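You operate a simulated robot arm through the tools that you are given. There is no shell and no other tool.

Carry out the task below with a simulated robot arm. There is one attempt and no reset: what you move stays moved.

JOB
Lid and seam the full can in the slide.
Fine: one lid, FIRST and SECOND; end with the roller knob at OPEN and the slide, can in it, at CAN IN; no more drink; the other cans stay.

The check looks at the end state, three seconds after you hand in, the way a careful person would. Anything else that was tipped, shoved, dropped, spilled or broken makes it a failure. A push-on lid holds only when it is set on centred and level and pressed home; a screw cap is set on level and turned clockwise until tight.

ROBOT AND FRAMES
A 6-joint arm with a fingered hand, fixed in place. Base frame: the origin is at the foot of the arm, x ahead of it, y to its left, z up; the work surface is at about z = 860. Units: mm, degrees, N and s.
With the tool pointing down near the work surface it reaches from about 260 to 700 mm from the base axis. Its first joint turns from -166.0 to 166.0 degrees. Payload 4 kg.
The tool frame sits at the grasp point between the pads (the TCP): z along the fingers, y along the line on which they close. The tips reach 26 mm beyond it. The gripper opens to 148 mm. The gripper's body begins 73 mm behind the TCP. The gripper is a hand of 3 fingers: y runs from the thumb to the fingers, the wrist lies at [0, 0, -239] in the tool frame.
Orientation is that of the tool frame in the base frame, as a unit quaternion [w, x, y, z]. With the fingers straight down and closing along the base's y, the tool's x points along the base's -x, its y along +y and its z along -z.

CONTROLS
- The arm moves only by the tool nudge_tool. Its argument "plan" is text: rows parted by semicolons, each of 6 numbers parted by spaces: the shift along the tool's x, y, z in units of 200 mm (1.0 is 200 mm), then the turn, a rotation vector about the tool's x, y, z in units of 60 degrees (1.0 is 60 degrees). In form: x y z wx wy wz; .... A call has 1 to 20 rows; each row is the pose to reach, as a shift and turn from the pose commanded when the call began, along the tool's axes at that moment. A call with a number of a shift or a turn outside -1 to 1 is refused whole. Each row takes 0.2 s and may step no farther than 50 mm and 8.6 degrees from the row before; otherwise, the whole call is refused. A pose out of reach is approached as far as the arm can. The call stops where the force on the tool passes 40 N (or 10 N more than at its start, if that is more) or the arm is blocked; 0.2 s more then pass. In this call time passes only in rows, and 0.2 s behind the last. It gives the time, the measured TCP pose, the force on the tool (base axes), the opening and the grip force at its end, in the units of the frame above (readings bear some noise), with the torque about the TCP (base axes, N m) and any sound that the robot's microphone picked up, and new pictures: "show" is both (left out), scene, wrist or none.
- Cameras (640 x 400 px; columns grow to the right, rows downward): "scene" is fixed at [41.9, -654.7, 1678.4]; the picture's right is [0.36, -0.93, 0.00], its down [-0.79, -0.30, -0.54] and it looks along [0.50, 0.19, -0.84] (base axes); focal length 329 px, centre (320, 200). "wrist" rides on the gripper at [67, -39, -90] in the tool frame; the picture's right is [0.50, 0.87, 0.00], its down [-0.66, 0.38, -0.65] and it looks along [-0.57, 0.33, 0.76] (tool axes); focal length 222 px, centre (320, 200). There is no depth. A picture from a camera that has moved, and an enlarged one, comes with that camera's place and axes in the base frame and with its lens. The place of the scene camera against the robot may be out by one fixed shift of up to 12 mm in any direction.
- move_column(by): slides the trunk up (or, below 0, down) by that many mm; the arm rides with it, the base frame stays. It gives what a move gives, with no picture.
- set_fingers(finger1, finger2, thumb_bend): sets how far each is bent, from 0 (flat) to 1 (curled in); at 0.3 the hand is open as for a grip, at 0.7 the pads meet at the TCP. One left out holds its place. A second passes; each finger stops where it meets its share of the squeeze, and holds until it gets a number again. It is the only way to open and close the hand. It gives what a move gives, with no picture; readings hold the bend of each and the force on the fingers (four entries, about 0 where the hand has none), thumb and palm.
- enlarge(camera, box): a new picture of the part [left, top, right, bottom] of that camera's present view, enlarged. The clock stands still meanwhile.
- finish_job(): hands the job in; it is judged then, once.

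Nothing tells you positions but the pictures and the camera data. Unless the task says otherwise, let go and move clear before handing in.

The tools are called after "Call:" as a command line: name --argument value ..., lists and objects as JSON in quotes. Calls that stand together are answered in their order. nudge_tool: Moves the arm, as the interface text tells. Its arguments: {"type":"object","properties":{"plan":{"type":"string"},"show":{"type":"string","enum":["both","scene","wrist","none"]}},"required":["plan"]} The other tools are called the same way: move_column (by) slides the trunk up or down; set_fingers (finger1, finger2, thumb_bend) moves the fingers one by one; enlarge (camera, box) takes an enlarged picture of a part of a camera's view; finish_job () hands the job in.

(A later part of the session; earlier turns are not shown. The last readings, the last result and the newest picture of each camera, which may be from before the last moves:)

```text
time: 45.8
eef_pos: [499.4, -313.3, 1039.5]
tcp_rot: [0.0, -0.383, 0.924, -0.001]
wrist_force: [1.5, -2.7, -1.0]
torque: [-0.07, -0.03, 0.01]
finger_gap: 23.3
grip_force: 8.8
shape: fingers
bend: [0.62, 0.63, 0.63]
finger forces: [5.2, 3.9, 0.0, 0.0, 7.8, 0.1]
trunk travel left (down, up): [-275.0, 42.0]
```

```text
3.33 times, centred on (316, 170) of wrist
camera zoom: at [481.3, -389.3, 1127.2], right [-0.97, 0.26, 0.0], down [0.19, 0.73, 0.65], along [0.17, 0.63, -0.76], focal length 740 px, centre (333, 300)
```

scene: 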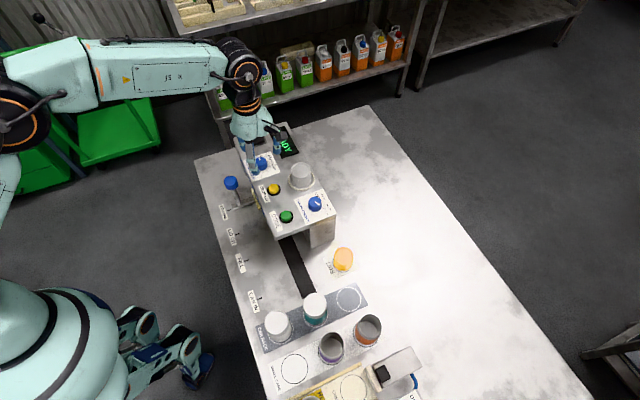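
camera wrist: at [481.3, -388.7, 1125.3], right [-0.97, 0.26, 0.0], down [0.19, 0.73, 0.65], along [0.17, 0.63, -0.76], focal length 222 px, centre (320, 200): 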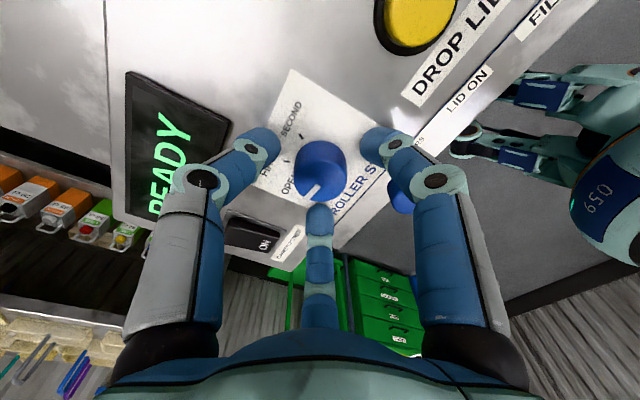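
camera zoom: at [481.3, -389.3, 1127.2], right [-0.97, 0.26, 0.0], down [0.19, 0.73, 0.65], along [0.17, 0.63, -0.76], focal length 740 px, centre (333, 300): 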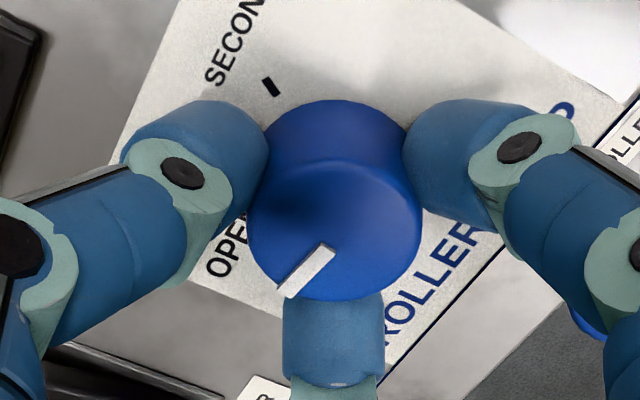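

Firm grip on the roller knob. Turning clockwise 60° to FIRST.

Call:
nudge_tool --plan "0 0 0 0 0 0.1; 0 0 0 0 0 0.2; 0 0 0 0 0 0.3; 0 0 0 0 0 0.4; 0 0 0 0 0 0.5; 0 0 0 0 0 0.6; 0 0 0 0 0 0.7; 0 0 0 0 0 0.8; 0 0 0 0 0 0.9; 0 0 0 0 0 1.0" --show "both"

Call:
enlarge --camera "wrist" --box '[220, 110, 412, 230]'

Call:
enlarge --camera "scene" --box '[220, 110, 316, 170]'

```text
time: 48.0
eef_pos: [501.0, -314.1, 1038.1]
tcp_rot: [0.0, 0.131, 0.991, 0.0]
wrist_force: [0.5, -6.1, -0.7]
torque: [-0.19, 0.02, 0.06]
finger_gap: 23.4
grip_force: 8.6
shape: fingers
bend: [0.62, 0.63, 0.63]
finger forces: [4.2, 3.8, 0.1, 0.0, 10.0, 0.0]
trunk travel left (down, up): [-275.0, 42.0]
camera wrist: at [427.1, -334.5, 1127.4], right [-0.26, 0.97, 0.0], down [0.73, 0.19, 0.65], along [0.63, 0.17, -0.76], focal length 222 px, centre (320, 200)
```

scene: 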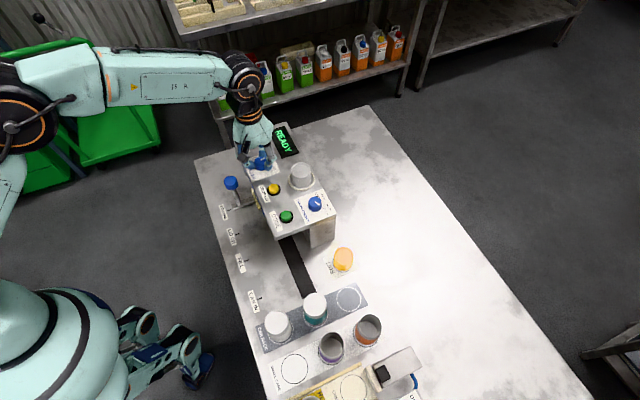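
wrist: 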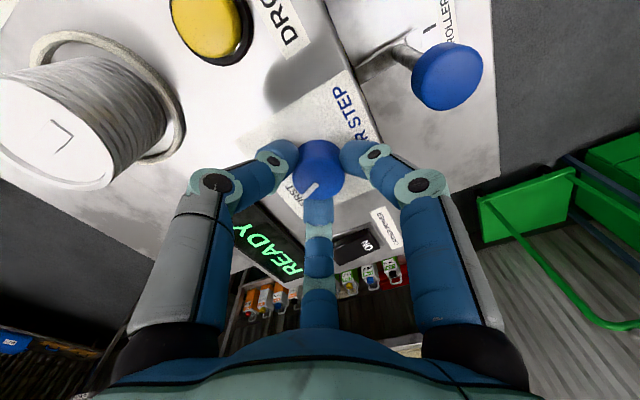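

```text
3.33 times, centred on (316, 170) of wrist
camera zoom: at [427.1, -334.5, 1127.4], right [-0.26, 0.97, 0.0], down [0.73, 0.19, 0.65], along [0.63, 0.17, -0.76], focal length 740 px, centre (333, 300)
```

zoom: 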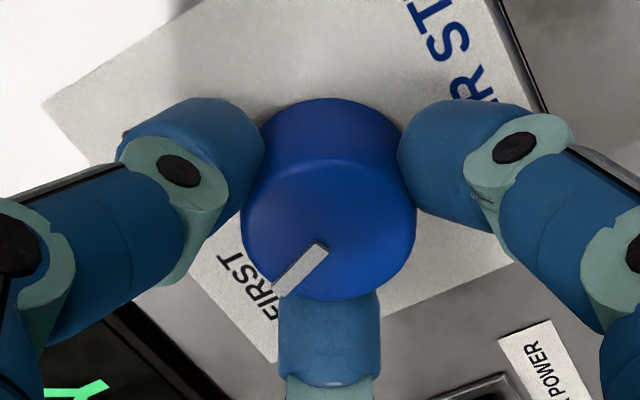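

```text
6.67 times, centred on (268, 140) of scene
camera zoom: at [41.9, -654.7, 1678.4], right [0.36, -0.93, 0.0], down [-0.79, -0.3, -0.54], along [0.5, 0.19, -0.84], focal length 2196 px, centre (667, 600)
```

zoom: 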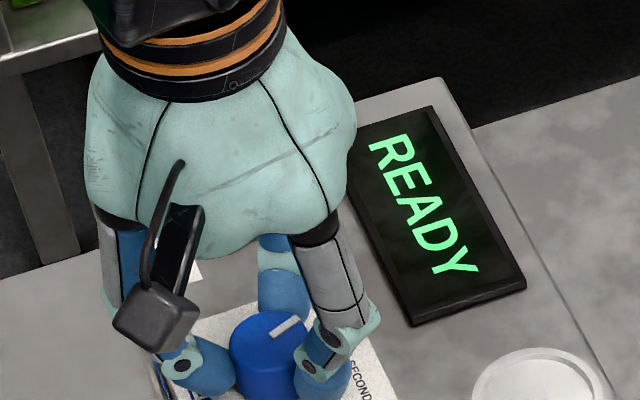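

The knob turned with the hand and points at FIRST. I'll wait a few seconds there and watch the display.

Call:
nudge_tool --plan "0 0 0 0 0 0; 0 0 0 0 0 0; 0 0 0 0 0 0; 0 0 0 0 0 0; 0 0 0 0 0 0; 0 0 0 0 0 0; 0 0 0 0 0 0; 0 0 0 0 0 0; 0 0 0 0 0 0; 0 0 0 0 0 0; 0 0 0 0 0 0; 0 0 0 0 0 0; 0 0 0 0 0 0; 0 0 0 0 0 0; 0 0 0 0 0 0" --show "scene"

Call:
enlarge --camera "scene" --box '[220, 110, 316, 170]'

Call:
enlarge --camera "scene" --box '[250, 145, 282, 165]'

```text
time: 51.2
eef_pos: [500.3, -313.6, 1037.8]
tcp_rot: [0.001, 0.13, 0.991, 0.001]
wrist_force: [0.3, -6.5, -1.7]
torque: [-0.17, 0.0, 0.0]
finger_gap: 23.4
grip_force: 8.9
shape: fingers
bend: [0.62, 0.63, 0.63]
finger forces: [4.2, 3.7, 0.0, 0.0, 9.8, 0.0]
trunk travel left (down, up): [-275.0, 42.0]
```

scene: 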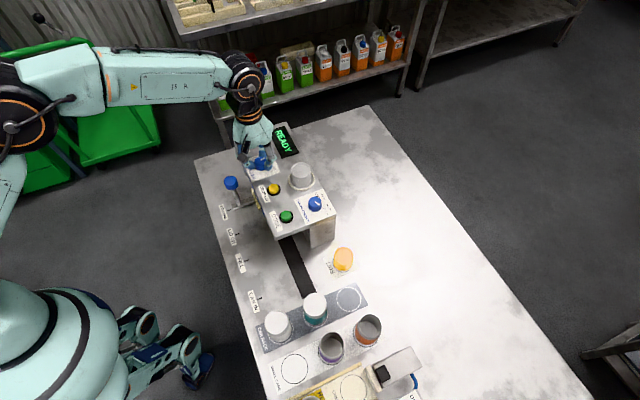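

```text
6.67 times, centred on (268, 140) of scene
camera zoom: at [41.9, -654.7, 1678.4], right [0.36, -0.93, 0.0], down [-0.79, -0.3, -0.54], along [0.5, 0.19, -0.84], focal length 2196 px, centre (667, 600)
```

zoom: 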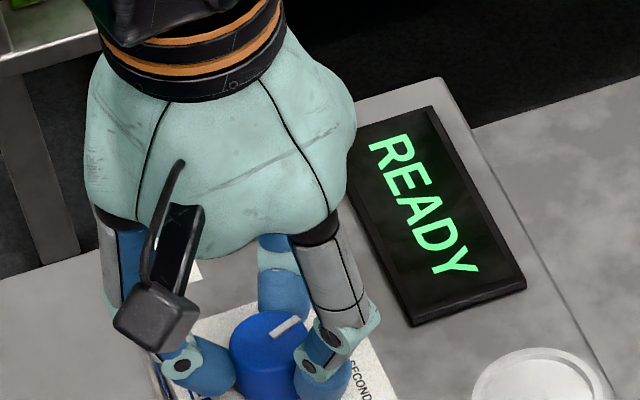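

```text
16.00 times, centred on (266, 155) of scene
camera zoom: at [41.9, -654.7, 1678.4], right [0.36, -0.93, 0.0], down [-0.79, -0.3, -0.54], along [0.5, 0.19, -0.84], focal length 5270 px, centre (1184, 920)
```

zoom: 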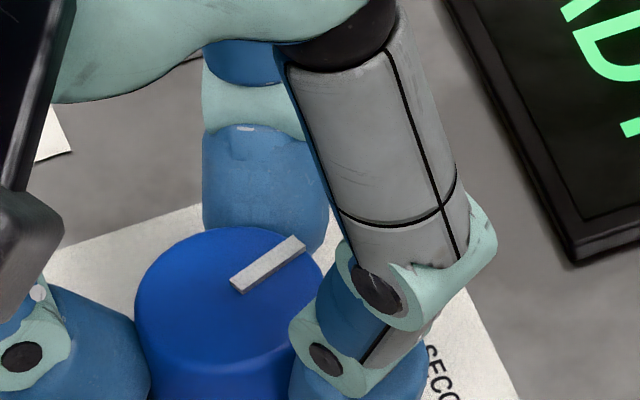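

The display hasn't changed and no sound came, so I want to verify the pointer is really on FIRST. I'll let go, lift a little and look.

Call:
set_fingers --finger1 0.56 --finger2 0.56 --thumb_bend 0.56

Call:
nudge_tool --plan "0 0 -0.05 0 0 0; 0 0 -0.2 0 0 0; 0 0 -0.35 0 0 0" --show "both"

Call:
enlarge --camera "wrist" --box '[220, 80, 412, 200]'

Call:
enlarge --camera "scene" --box '[240, 140, 290, 172]'

```text
time: 52.2
eef_pos: [502.0, -313.5, 1038.8]
tcp_rot: [0.001, 0.13, 0.992, 0.0]
wrist_force: [-0.1, 0.0, -0.1]
torque: [0.0, 0.04, 0.03]
finger_gap: 41.9
grip_force: 0.1
shape: fingers
bend: [0.56, 0.56, 0.56]
finger forces: [0.0, 0.1, 0.0, 0.0, 0.0, 0.0]
trunk travel left (down, up): [-275.0, 42.0]
```

```text
time: 53.0
eef_pos: [499.8, -314.5, 1107.3]
tcp_rot: [-0.001, 0.13, 0.991, 0.0]
wrist_force: [-0.1, -0.7, -0.2]
torque: [0.0, 0.0, 0.02]
finger_gap: 41.9
grip_force: 0.0
shape: fingers
bend: [0.56, 0.56, 0.56]
finger forces: [0.1, 0.0, 0.1, 0.1, 0.0, 0.1]
trunk travel left (down, up): [-275.0, 42.0]
camera wrist: at [426.4, -334.8, 1196.3], right [-0.26, 0.97, 0.0], down [0.73, 0.2, 0.65], along [0.63, 0.17, -0.76], focal length 222 px, centre (320, 200)
```

scene: 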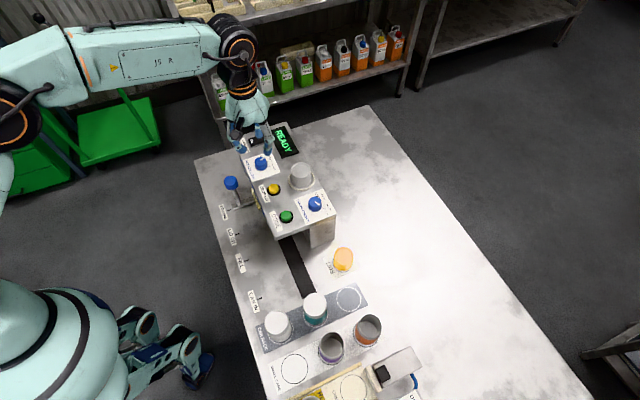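
wrist: 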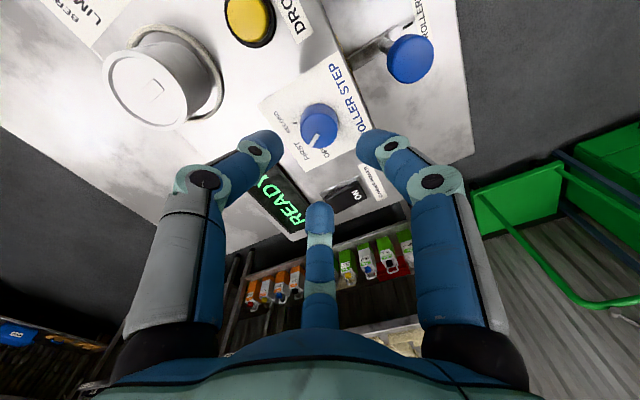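

```text
3.33 times, centred on (316, 140) of wrist
camera zoom: at [426.4, -334.8, 1196.3], right [-0.26, 0.97, 0.0], down [0.73, 0.2, 0.65], along [0.63, 0.17, -0.76], focal length 740 px, centre (333, 400)
```

zoom: 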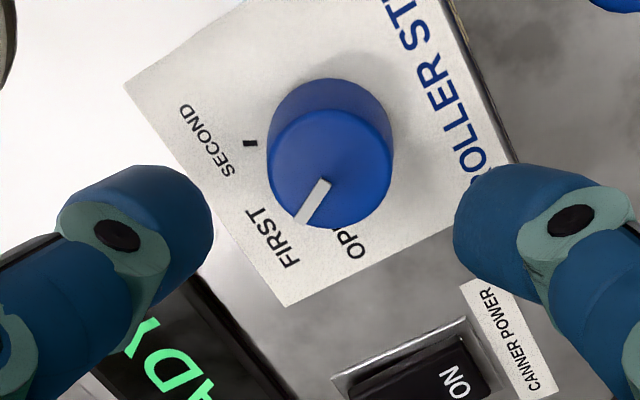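

```text
12.50 times, centred on (265, 156) of scene
camera zoom: at [41.9, -654.7, 1678.4], right [0.36, -0.93, 0.0], down [-0.79, -0.3, -0.54], along [0.5, 0.19, -0.84], focal length 4118 px, centre (1008, 750)
```

zoom: 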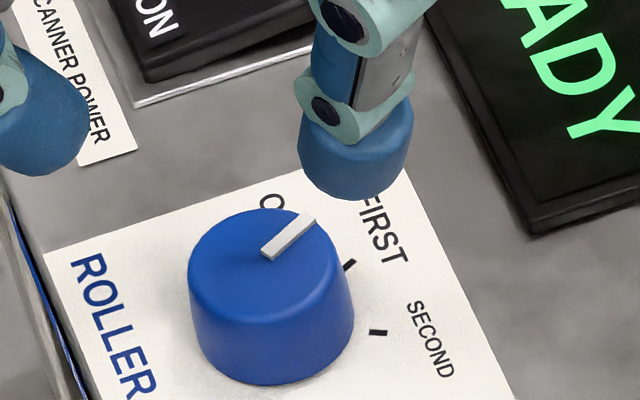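

The pointer lies on the FIRST tick (direction matches within about 2°). I'll regrip the knob and turn another 60° to SECOND.

Call:
nudge_tool --plan "0 0 0.15 0 0 0; 0 0 0.28 0 0 0; 0 0 0.33 0 0 0; 0 0 0.35 0 0 0" --show "none"

Call:
set_fingers --finger1 0.6 --finger2 0.6 --thumb_bend 0.6

Call:
set_fingers --finger1 0.68 --finger2 0.68 --thumb_bend 0.68

Call:
enlarge --camera "wrist" --box '[220, 110, 412, 230]'

```text
time: 54.0
eef_pos: [501.2, -314.2, 1037.1]
tcp_rot: [0.001, 0.13, 0.991, 0.0]
wrist_force: [-0.1, 0.4, -0.2]
torque: [0.0, -0.01, -0.01]
finger_gap: 41.8
grip_force: 0.1
shape: fingers
bend: [0.56, 0.56, 0.56]
finger forces: [0.1, 0.0, 0.0, 0.0, 0.1, 0.0]
trunk travel left (down, up): [-275.0, 42.0]
```

```text
time: 55.0
eef_pos: [502.1, -314.7, 1037.1]
tcp_rot: [0.001, 0.13, 0.991, 0.0]
wrist_force: [-0.1, -0.3, -0.7]
torque: [0.0, -0.01, 0.01]
finger_gap: 30.1
grip_force: 0.1
shape: fingers
bend: [0.6, 0.6, 0.6]
finger forces: [0.0, 0.0, 0.0, 0.0, 0.0, 0.0]
trunk travel left (down, up): [-275.0, 42.0]
```

```text
time: 56.0
eef_pos: [500.2, -314.8, 1037.7]
tcp_rot: [0.001, 0.13, 0.991, -0.001]
wrist_force: [-2.4, -2.4, 0.2]
torque: [-0.12, 0.04, 0.0]
finger_gap: 23.5
grip_force: 8.9
shape: fingers
bend: [0.62, 0.63, 0.63]
finger forces: [5.0, 4.1, 0.1, 0.1, 8.1, 0.0]
trunk travel left (down, up): [-275.0, 42.0]
```

```text
3.33 times, centred on (316, 170) of wrist
camera zoom: at [426.6, -335.5, 1126.1], right [-0.26, 0.97, 0.0], down [0.73, 0.2, 0.65], along [0.63, 0.17, -0.76], focal length 740 px, centre (333, 300)
```

zoom: 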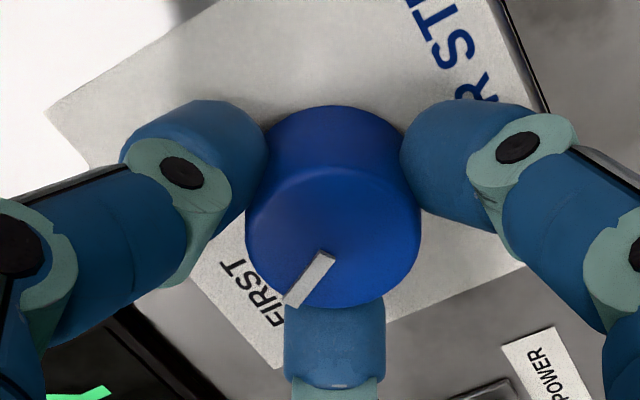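

The knob appears to settle onto its detents when released (FIRST measured at about -17°, SECOND at about -75°). I'll turn another 57°, to SECOND.

Call:
nudge_tool --plan "0 0 0 0 0 0.1; 0 0 0 0 0 0.2; 0 0 0 0 0 0.3; 0 0 0 0 0 0.4; 0 0 0 0 0 0.5; 0 0 0 0 0 0.6; 0 0 0 0 0 0.7; 0 0 0 0 0 0.8; 0 0 0 0 0 0.9; 0 0 0 0 0 0.95; 0 0 0 0 0 0.95; 0 0 0 0 0 0.95; 0 0 0 0 0 0.95; 0 0 0 0 0 0.95; 0 0 0 0 0 0.95; 0 0 0 0 0 0.95; 0 0 0 0 0 0.95; 0 0 0 0 0 0.95; 0 0 0 0 0 0.95; 0 0 0 0 0 0.95" --show "both"

Call:
enlarge --camera "wrist" --box '[220, 110, 412, 230]'

Call:
enlarge --camera "scene" --box '[220, 110, 316, 170]'

```text
time: 60.2
eef_pos: [500.2, -314.4, 1038.3]
tcp_rot: [0.0, 0.587, 0.81, 0.001]
wrist_force: [-2.1, -9.1, -3.0]
torque: [-0.23, 0.06, 0.11]
finger_gap: 21.9
grip_force: 8.4
shape: fingers
bend: [0.63, 0.63, 0.63]
finger forces: [3.5, 5.2, 0.0, 0.0, 8.4, 0.0]
trunk travel left (down, up): [-275.0, 42.0]
camera wrist: at [444.0, -262.5, 1126.8], right [0.67, 0.74, 0.0], down [0.56, -0.51, 0.65], along [0.49, -0.44, -0.76], focal length 222 px, centre (320, 200)
```

scene: 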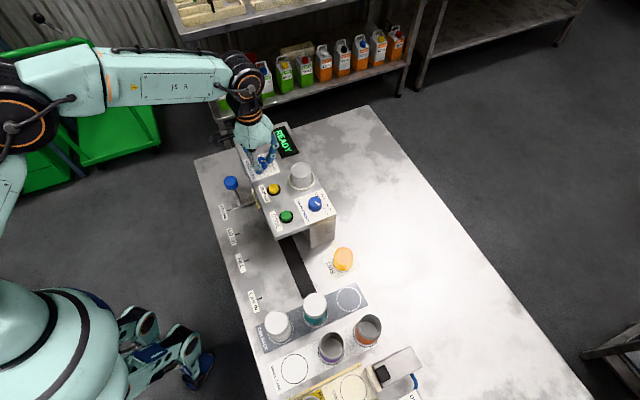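
wrist: 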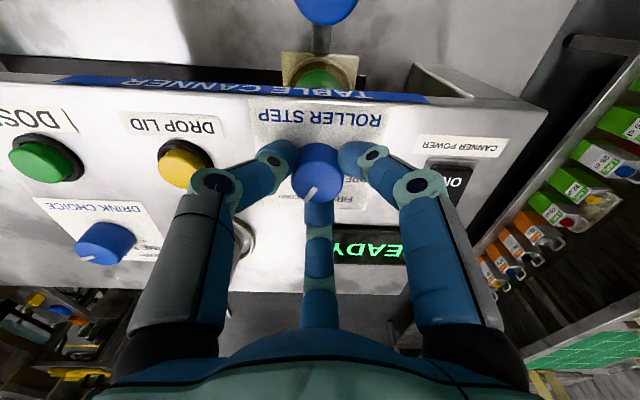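

```text
3.33 times, centred on (316, 170) of wrist
camera zoom: at [444.0, -262.5, 1126.8], right [0.67, 0.74, 0.0], down [0.56, -0.51, 0.65], along [0.49, -0.44, -0.76], focal length 740 px, centre (333, 300)
```

zoom: 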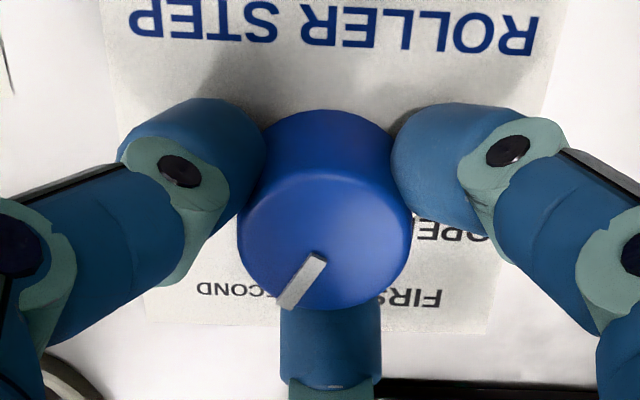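

```text
6.67 times, centred on (268, 140) of scene
camera zoom: at [41.9, -654.7, 1678.4], right [0.36, -0.93, 0.0], down [-0.79, -0.3, -0.54], along [0.5, 0.19, -0.84], focal length 2196 px, centre (667, 600)
```

zoom: 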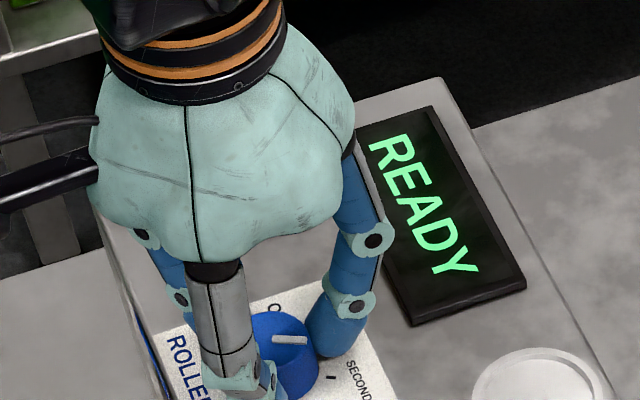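

The pointer is a few degrees short of SECOND; I'll turn 4° more, hold, then release and check.

Call:
nudge_tool --plan "0 0 0 0 0 0.035; 0 0 0 0 0 0.07; 0 0 0 0 0 0.07; 0 0 0 0 0 0.07; 0 0 0 0 0 0.07; 0 0 0 0 0 0.07; 0 0 0 0 0 0.07; 0 0 0 0 0 0.07; 0 0 0 0 0 0.07; 0 0 0 0 0 0.07; 0 0 0 0 0 0.07; 0 0 0 0 0 0.07" --show "none"

Call:
set_fingers --finger1 0.56 --finger2 0.56 --thumb_bend 0.56

Call:
nudge_tool --plan "0 0 -0.05 0 0 0; 0 0 -0.2 0 0 0; 0 0 -0.35 0 0 0" --show "both"

Call:
enlarge --camera "wrist" --box '[220, 80, 412, 200]'

Call:
enlarge --camera "scene" --box '[240, 140, 290, 172]'

```text
time: 62.8
eef_pos: [501.9, -315.3, 1037.9]
tcp_rot: [0.0, 0.617, 0.787, 0.001]
wrist_force: [-4.3, -8.6, -3.3]
torque: [-0.2, 0.06, 0.11]
finger_gap: 21.5
grip_force: 9.4
shape: fingers
bend: [0.63, 0.63, 0.63]
finger forces: [3.5, 5.0, 0.0, 0.1, 9.0, 0.0]
trunk travel left (down, up): [-275.0, 42.0]
```

```text
time: 63.8
eef_pos: [500.2, -312.9, 1037.5]
tcp_rot: [0.0, 0.617, 0.787, 0.0]
wrist_force: [-0.1, -0.2, 0.0]
torque: [0.0, 0.02, 0.02]
finger_gap: 42.0
grip_force: 0.0
shape: fingers
bend: [0.56, 0.56, 0.56]
finger forces: [0.0, 0.0, 0.0, 0.0, 0.0, 0.1]
trunk travel left (down, up): [-275.0, 42.0]
```

```text
time: 64.6
eef_pos: [500.7, -314.4, 1108.2]
tcp_rot: [0.0, 0.617, 0.787, 0.0]
wrist_force: [0.6, -0.5, 0.3]
torque: [-0.01, -0.01, 0.0]
finger_gap: 41.7
grip_force: 0.1
shape: fingers
bend: [0.56, 0.56, 0.56]
finger forces: [0.0, 0.0, 0.0, 0.1, 0.0, 0.0]
trunk travel left (down, up): [-275.0, 42.0]
camera wrist: at [448.6, -257.7, 1197.5], right [0.72, 0.69, 0.0], down [0.52, -0.55, 0.65], along [0.45, -0.47, -0.76], focal length 222 px, centre (320, 200)
```

scene: 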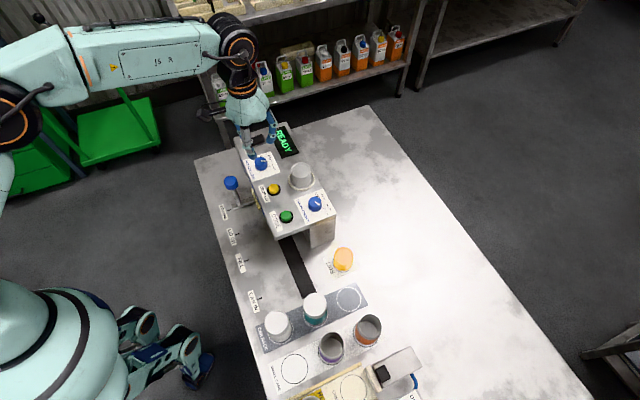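
wrist: 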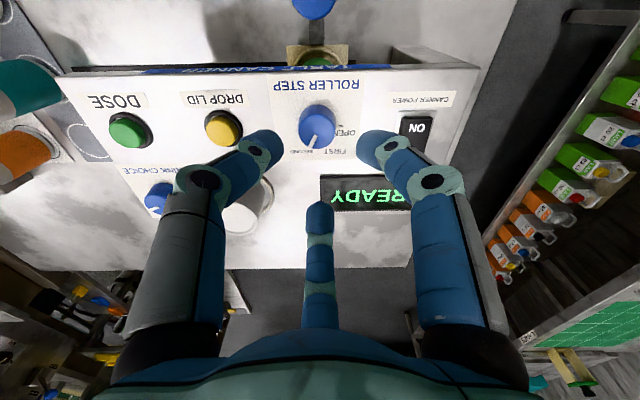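

```text
3.33 times, centred on (316, 140) of wrist
camera zoom: at [448.6, -257.7, 1197.5], right [0.72, 0.69, 0.0], down [0.52, -0.55, 0.65], along [0.45, -0.47, -0.76], focal length 740 px, centre (333, 400)
```

zoom: 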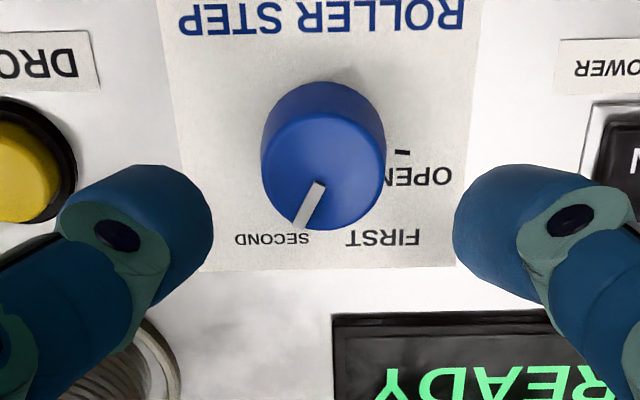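

```text
12.50 times, centred on (265, 156) of scene
camera zoom: at [41.9, -654.7, 1678.4], right [0.36, -0.93, 0.0], down [-0.79, -0.3, -0.54], along [0.5, 0.19, -0.84], focal length 4118 px, centre (1008, 750)
```

zoom: 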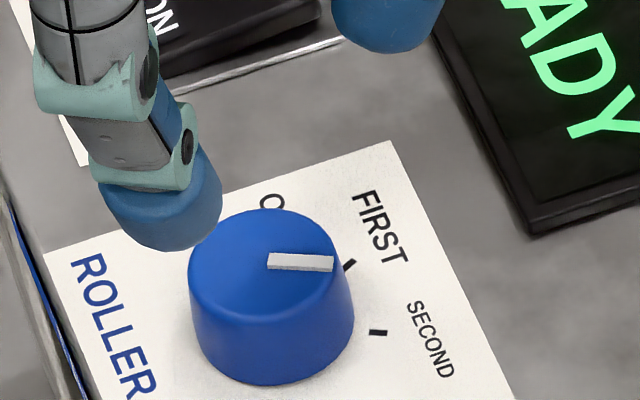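

The pointer rests at SECOND. I'll wait a few seconds here to let that pass complete, then check the display again.

Call:
nudge_tool --plan "0 0 0 0 0 0; 0 0 0 0 0 0; 0 0 0 0 0 0; 0 0 0 0 0 0; 0 0 0 0 0 0; 0 0 0 0 0 0; 0 0 0 0 0 0; 0 0 0 0 0 0; 0 0 0 0 0 0; 0 0 0 0 0 0; 0 0 0 0 0 0; 0 0 0 0 0 0; 0 0 0 0 0 0; 0 0 0 0 0 0; 0 0 0 0 0 0" --show "both"

Call:
enlarge --camera "wrist" --box '[270, 30, 366, 90]'

Call:
enlarge --camera "wrist" --box '[280, 90, 360, 140]'

```text
time: 67.8
eef_pos: [500.7, -313.5, 1108.6]
tcp_rot: [0.001, 0.617, 0.787, 0.001]
wrist_force: [0.1, -0.9, -0.1]
torque: [0.01, 0.01, -0.04]
finger_gap: 42.0
grip_force: 0.1
shape: fingers
bend: [0.56, 0.56, 0.56]
finger forces: [0.0, 0.0, 0.0, 0.0, 0.0, 0.1]
trunk travel left (down, up): [-275.0, 42.0]
camera wrist: at [448.9, -257.7, 1197.1], right [0.72, 0.69, 0.0], down [0.52, -0.55, 0.65], along [0.45, -0.47, -0.76], focal length 222 px, centre (320, 200)
```

scene: 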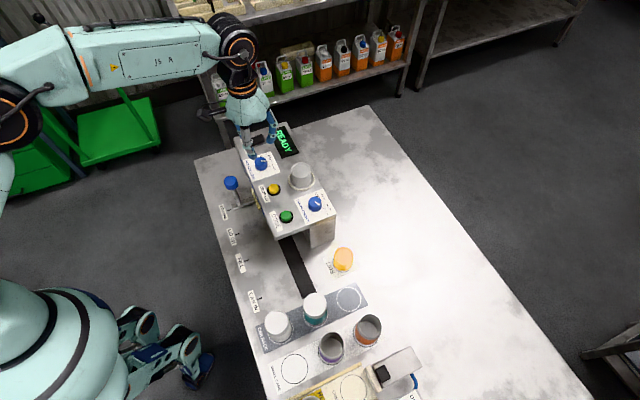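
wrist: 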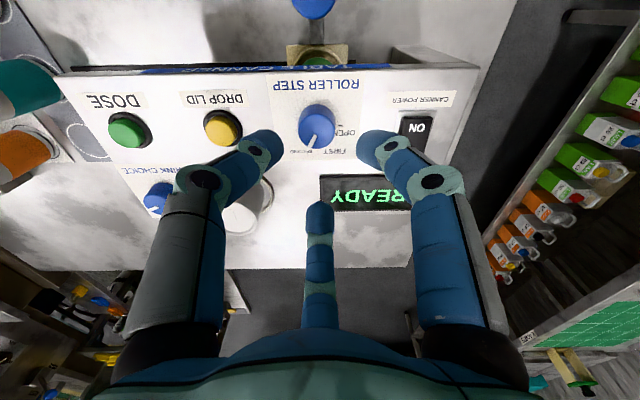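

```text
6.67 times, centred on (318, 60) of wrist
camera zoom: at [448.9, -257.7, 1197.1], right [0.72, 0.69, 0.0], down [0.52, -0.55, 0.65], along [0.45, -0.47, -0.76], focal length 1481 px, centre (333, 1133)
```

zoom: 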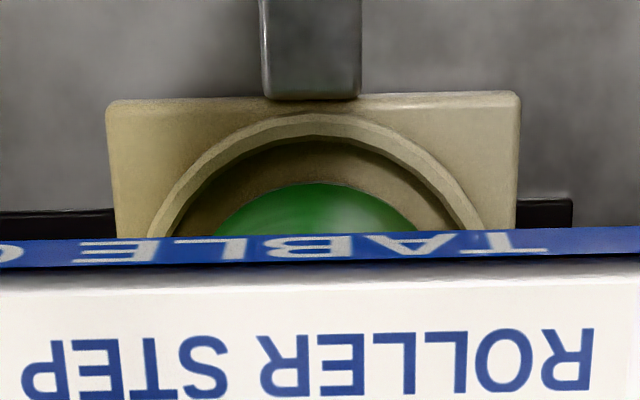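

```text
8.00 times, centred on (320, 115) of wrist
camera zoom: at [448.9, -257.7, 1197.1], right [0.72, 0.69, 0.0], down [0.52, -0.55, 0.65], along [0.45, -0.47, -0.76], focal length 1777 px, centre (320, 880)
```

zoom: 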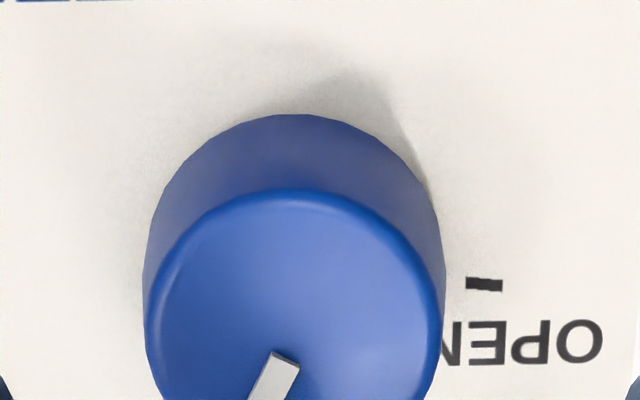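

Display unchanged and nothing else moved. I'll regrip the knob and turn it counter-clockwise back to OPEN.

Call:
nudge_tool --plan "0 0 0.15 0 0 0; 0 0 0.28 0 0 0; 0 0 0.33 0 0 0; 0 0 0.35 0 0 0" --show "none"

Call:
set_fingers --finger1 0.6 --finger2 0.6 --thumb_bend 0.6

Call:
set_fingers --finger1 0.68 --finger2 0.68 --thumb_bend 0.68

Call:
enlarge --camera "wrist" --box '[220, 110, 412, 230]'

```text
time: 68.8
eef_pos: [501.6, -314.0, 1037.5]
tcp_rot: [0.0, 0.616, 0.788, 0.001]
wrist_force: [0.5, -0.1, 0.2]
torque: [-0.02, 0.0, 0.0]
finger_gap: 42.1
grip_force: 0.0
shape: fingers
bend: [0.56, 0.56, 0.56]
finger forces: [0.1, 0.0, 0.0, 0.0, 0.1, 0.1]
trunk travel left (down, up): [-275.0, 42.0]
```

```text
time: 69.8
eef_pos: [502.1, -313.1, 1037.4]
tcp_rot: [0.001, 0.618, 0.787, 0.001]
wrist_force: [-0.4, 0.8, -0.1]
torque: [0.0, -0.03, 0.01]
finger_gap: 30.3
grip_force: 0.1
shape: fingers
bend: [0.6, 0.6, 0.6]
finger forces: [0.0, 0.0, 0.0, 0.0, 0.2, 0.0]
trunk travel left (down, up): [-275.0, 42.0]
```

```text
time: 70.8
eef_pos: [501.5, -313.6, 1037.8]
tcp_rot: [0.001, 0.617, 0.787, 0.0]
wrist_force: [-4.4, -0.6, -1.2]
torque: [-0.09, 0.09, -0.01]
finger_gap: 22.5
grip_force: 8.7
shape: fingers
bend: [0.63, 0.62, 0.63]
finger forces: [3.9, 4.3, 0.0, 0.0, 9.0, 0.0]
trunk travel left (down, up): [-275.0, 42.0]
```

```text
3.33 times, centred on (316, 170) of wrist
camera zoom: at [448.6, -258.3, 1127.3], right [0.72, 0.69, 0.0], down [0.52, -0.55, 0.65], along [0.45, -0.47, -0.76], focal length 740 px, centre (333, 300)
```

zoom: 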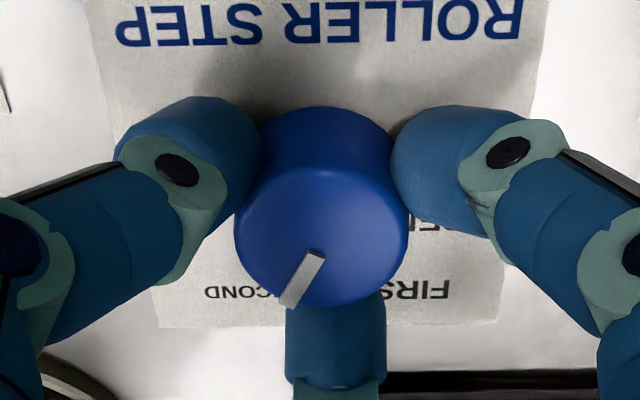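

Gripped again. Turning back counter-clockwise in two moves.

Call:
nudge_tool --plan "0 0 0 0 0 -0.1; 0 0 0 0 0 -0.2; 0 0 0 0 0 -0.3; 0 0 0 0 0 -0.4; 0 0 0 0 0 -0.5; 0 0 0 0 0 -0.6; 0 0 0 0 0 -0.7; 0 0 0 0 0 -0.8; 0 0 0 0 0 -0.9; 0 0 0 0 0 -1.0" --show "none"

Call:
nudge_tool --plan "0 0 0 0 0 -0.1; 0 0 0 0 0 -0.2; 0 0 0 0 0 -0.3; 0 0 0 0 0 -0.4; 0 0 0 0 0 -0.5; 0 0 0 0 0 -0.6; 0 0 0 0 0 -0.7; 0 0 0 0 0 -0.78" --show "both"

Call:
enlarge --camera "wrist" --box '[220, 110, 412, 230]'

Call:
enlarge --camera "scene" --box '[240, 140, 290, 172]'

```text
time: 73.0
eef_pos: [501.1, -314.5, 1037.9]
tcp_rot: [0.0, 0.139, 0.99, 0.0]
wrist_force: [-5.3, -1.4, -3.5]
torque: [0.0, 0.14, -0.03]
finger_gap: 22.7
grip_force: 8.6
shape: fingers
bend: [0.63, 0.63, 0.63]
finger forces: [5.4, 3.7, 0.0, 0.0, 8.0, 0.1]
trunk travel left (down, up): [-275.0, 42.0]
```

```text
time: 74.8
eef_pos: [500.7, -312.9, 1038.8]
tcp_rot: [0.001, -0.266, 0.964, 0.0]
wrist_force: [-5.4, -1.3, -1.8]
torque: [-0.04, 0.13, -0.05]
finger_gap: 23.3
grip_force: 8.7
shape: fingers
bend: [0.62, 0.63, 0.63]
finger forces: [6.5, 4.3, 0.0, 0.0, 6.1, 0.0]
trunk travel left (down, up): [-275.0, 42.0]
camera wrist: at [463.7, -382.4, 1127.8], right [-0.87, 0.49, 0.0], down [0.37, 0.66, 0.65], along [0.32, 0.57, -0.76], focal length 222 px, centre (320, 200)
```

scene: 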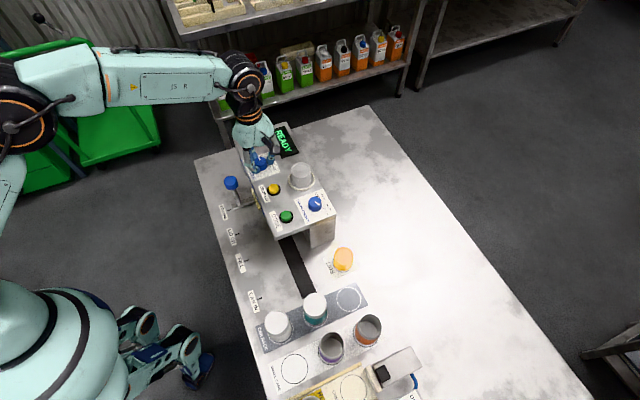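
wrist: 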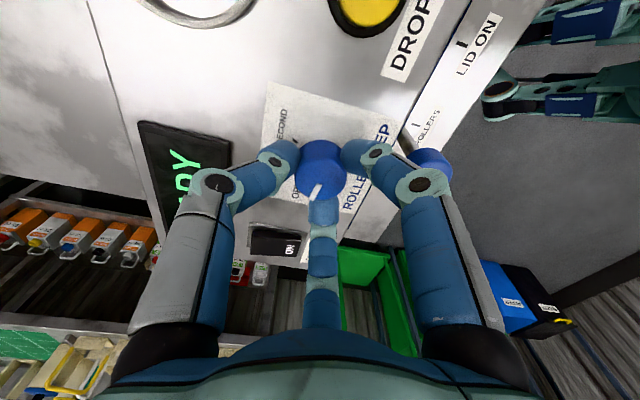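

```text
3.33 times, centred on (316, 170) of wrist
camera zoom: at [463.7, -382.4, 1127.8], right [-0.87, 0.49, 0.0], down [0.37, 0.66, 0.65], along [0.32, 0.57, -0.76], focal length 740 px, centre (333, 300)
```

zoom: 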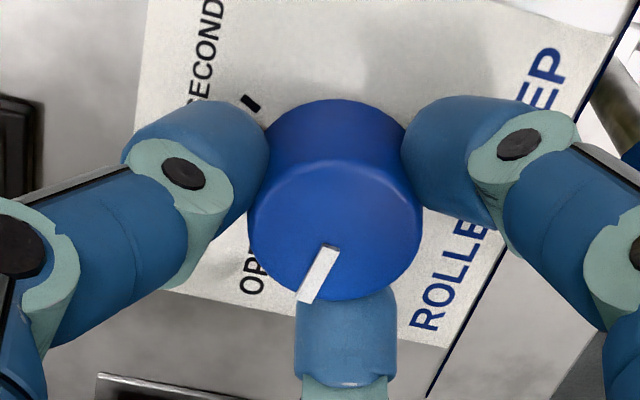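

```text
12.50 times, centred on (265, 156) of scene
camera zoom: at [41.9, -654.7, 1678.4], right [0.36, -0.93, 0.0], down [-0.79, -0.3, -0.54], along [0.5, 0.19, -0.84], focal length 4118 px, centre (1008, 750)
```

zoom: 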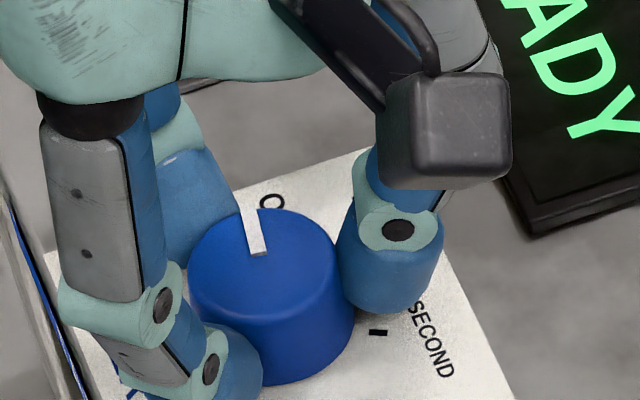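

The pointer is back at OPEN (perhaps a few degrees past). I'll release, lift and compare with the starting picture.

Call:
set_fingers --finger1 0.56 --finger2 0.56 --thumb_bend 0.56

Call:
nudge_tool --plan "0 0 -0.05 0 0 0; 0 0 -0.2 0 0 0; 0 0 -0.35 0 0 0" --show "wrist"

Call:
enlarge --camera "wrist" --box '[220, 80, 412, 200]'

Call:
enlarge --camera "scene" --box '[240, 140, 290, 172]'

```text
time: 75.8
eef_pos: [499.9, -313.4, 1038.5]
tcp_rot: [0.001, -0.264, 0.964, 0.0]
wrist_force: [0.0, -0.3, -0.4]
torque: [0.0, 0.05, -0.01]
finger_gap: 42.0
grip_force: 0.1
shape: fingers
bend: [0.56, 0.56, 0.56]
finger forces: [0.1, 0.0, 0.1, 0.0, 0.1, 0.0]
trunk travel left (down, up): [-275.0, 42.0]
```

```text
time: 76.6
eef_pos: [500.8, -314.3, 1109.4]
tcp_rot: [0.0, -0.264, 0.964, 0.0]
wrist_force: [0.1, -0.4, 0.2]
torque: [0.01, 0.0, -0.02]
finger_gap: 41.9
grip_force: 0.1
shape: fingers
bend: [0.56, 0.56, 0.56]
finger forces: [0.0, 0.0, 0.0, 0.0, 0.0, 0.0]
trunk travel left (down, up): [-275.0, 42.0]
camera wrist: at [464.0, -383.3, 1198.8], right [-0.87, 0.49, 0.0], down [0.37, 0.66, 0.65], along [0.32, 0.57, -0.76], focal length 222 px, centre (320, 200)
```

wrist: 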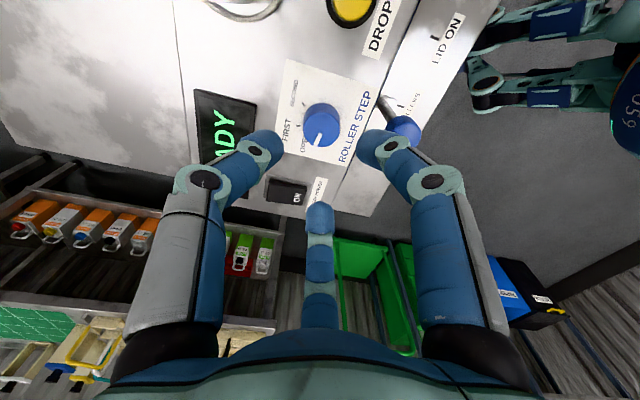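

```text
3.33 times, centred on (316, 140) of wrist
camera zoom: at [464.0, -383.3, 1198.8], right [-0.87, 0.49, 0.0], down [0.37, 0.66, 0.65], along [0.32, 0.57, -0.76], focal length 740 px, centre (333, 400)
```

zoom: 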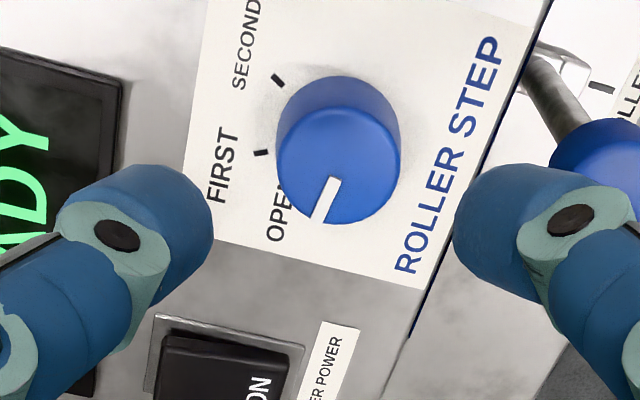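

```text
12.50 times, centred on (265, 156) of scene
camera zoom: at [41.9, -654.7, 1678.4], right [0.36, -0.93, 0.0], down [-0.79, -0.3, -0.54], along [0.5, 0.19, -0.84], focal length 4118 px, centre (1008, 750)
```

zoom: 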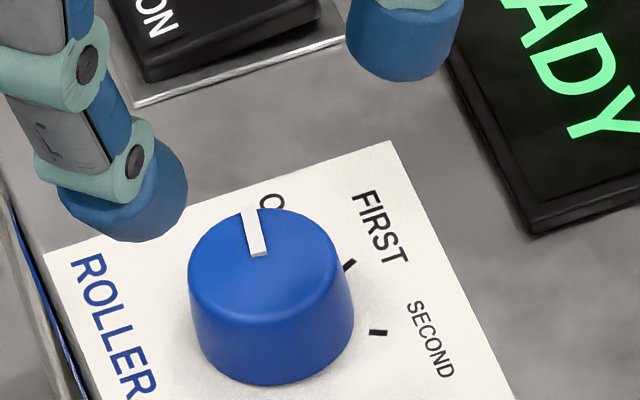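

The knob snapped back to OPEN exactly as at the start, so it has detents and both stops were registered. Next I return to the slide handle, turning the hand back to the straddling orientation.

Call:
nudge_tool --plan "0.016 0.061 -0.03 0 0 0.109; 0.032 0.123 -0.05 0 0 0.218; 0.048 0.184 -0.05 0 0 0.327; 0.065 0.245 -0.05 0 0 0.435; 0.081 0.307 -0.05 0 0 0.544; 0.097 0.368 -0.05 0 0 0.653; 0.113 0.4295 -0.05 0 0 0.762" --show "both"

Call:
set_fingers --finger1 0.5 --finger2 0.5 --thumb_bend 0.5

Call:
enlarge --camera "wrist" --box '[220, 80, 412, 200]'

```text
time: 78.2
eef_pos: [437.0, -251.5, 1117.6]
tcp_rot: [0.0, 0.132, 0.991, 0.0]
wrist_force: [-0.4, -0.3, -0.1]
torque: [0.05, 0.0, 0.0]
finger_gap: 42.0
grip_force: 0.2
shape: fingers
bend: [0.56, 0.56, 0.56]
finger forces: [0.0, 0.0, 0.1, 0.0, 0.0, 0.0]
trunk travel left (down, up): [-275.0, 42.0]
camera wrist: at [363.1, -271.6, 1207.1], right [-0.26, 0.97, 0.0], down [0.73, 0.19, 0.65], along [0.63, 0.17, -0.76], focal length 222 px, centre (320, 200)
```

scene: 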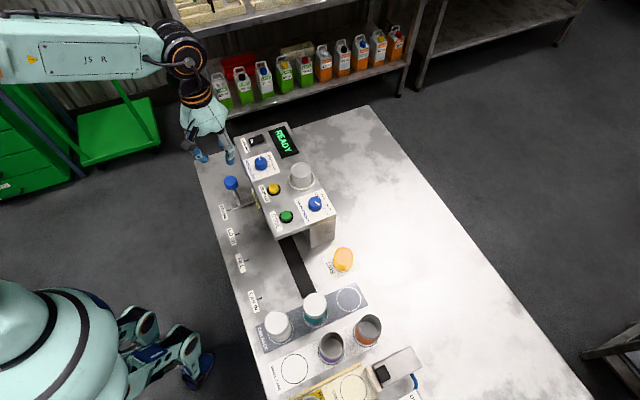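
wrist: 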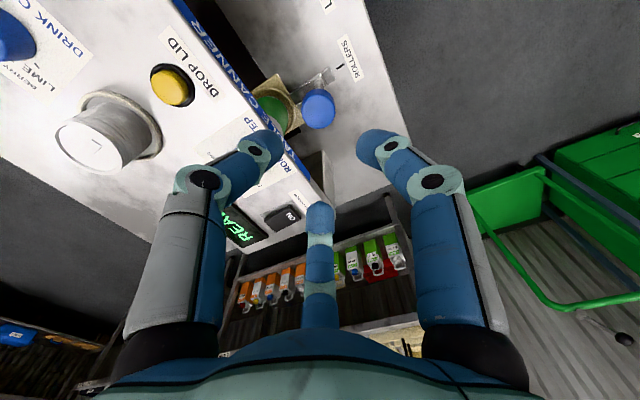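

```text
time: 79.2
eef_pos: [437.7, -251.7, 1117.8]
tcp_rot: [0.001, 0.131, 0.991, -0.001]
wrist_force: [0.5, 1.2, 0.6]
torque: [0.01, 0.02, 0.0]
finger_gap: 61.4
grip_force: 0.1
shape: fingers
bend: [0.5, 0.5, 0.5]
finger forces: [0.1, 0.0, 0.0, 0.1, 0.0, 0.1]
trunk travel left (down, up): [-275.0, 42.0]
```

```text
3.33 times, centred on (316, 140) of wrist
camera zoom: at [363.4, -272.1, 1207.1], right [-0.26, 0.97, 0.0], down [0.73, 0.19, 0.65], along [0.63, 0.17, -0.76], focal length 740 px, centre (333, 400)
```

zoom: 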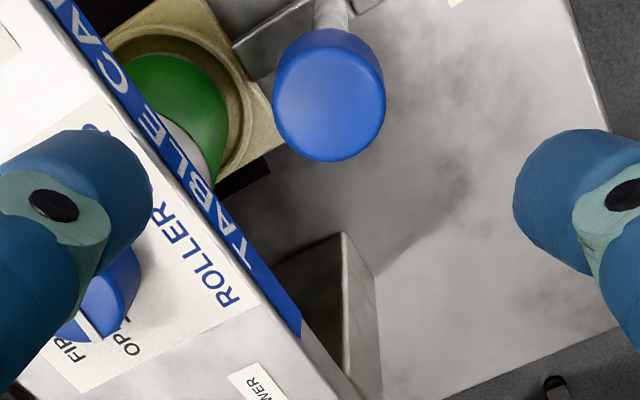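

The handle knob is right under the hand. Descending and gripping it again.

Call:
nudge_tool --plan "0 -0.003 0.15 0 0 0; 0 -0.003 0.3 0 0 0; 0 -0.003 0.42 0 0 0; 0 -0.003 0.52 0 0 0; 0 -0.003 0.57 0 0 0; 0 -0.003 0.605 0 0 0" --show "wrist"

Call:
set_fingers --finger1 0.6 --finger2 0.6 --thumb_bend 0.6

Call:
set_fingers --finger1 0.68 --finger2 0.68 --thumb_bend 0.68

```text
time: 80.6
eef_pos: [437.8, -251.8, 998.6]
tcp_rot: [0.001, 0.132, 0.991, 0.0]
wrist_force: [0.2, 0.7, 0.1]
torque: [0.0, 0.02, -0.05]
finger_gap: 61.5
grip_force: 0.0
shape: fingers
bend: [0.5, 0.5, 0.5]
finger forces: [0.0, 0.0, 0.1, 0.0, 0.0, 0.0]
trunk travel left (down, up): [-275.0, 42.0]
camera wrist: at [364.0, -273.0, 1087.1], right [-0.26, 0.97, 0.0], down [0.73, 0.19, 0.65], along [0.63, 0.17, -0.76], focal length 222 px, centre (320, 200)
```

wrist: 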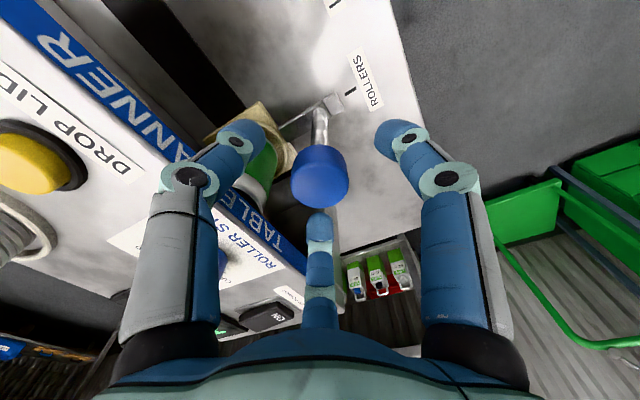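

```text
time: 81.6
eef_pos: [437.3, -252.8, 998.0]
tcp_rot: [0.001, 0.131, 0.991, 0.0]
wrist_force: [-0.1, -0.5, 0.5]
torque: [0.01, -0.04, 0.0]
finger_gap: 30.1
grip_force: 0.1
shape: fingers
bend: [0.6, 0.6, 0.6]
finger forces: [0.0, 0.0, 0.0, 0.1, 0.1, 0.1]
trunk travel left (down, up): [-275.0, 42.0]
```

```text
time: 82.6
eef_pos: [438.2, -252.9, 998.5]
tcp_rot: [0.001, 0.13, 0.991, 0.0]
wrist_force: [-0.9, -2.1, -0.3]
torque: [-0.06, 0.02, 0.0]
finger_gap: 24.9
grip_force: 9.2
shape: fingers
bend: [0.61, 0.62, 0.63]
finger forces: [5.6, 5.0, 0.0, 0.0, 8.5, 0.0]
trunk travel left (down, up): [-275.0, 42.0]
```

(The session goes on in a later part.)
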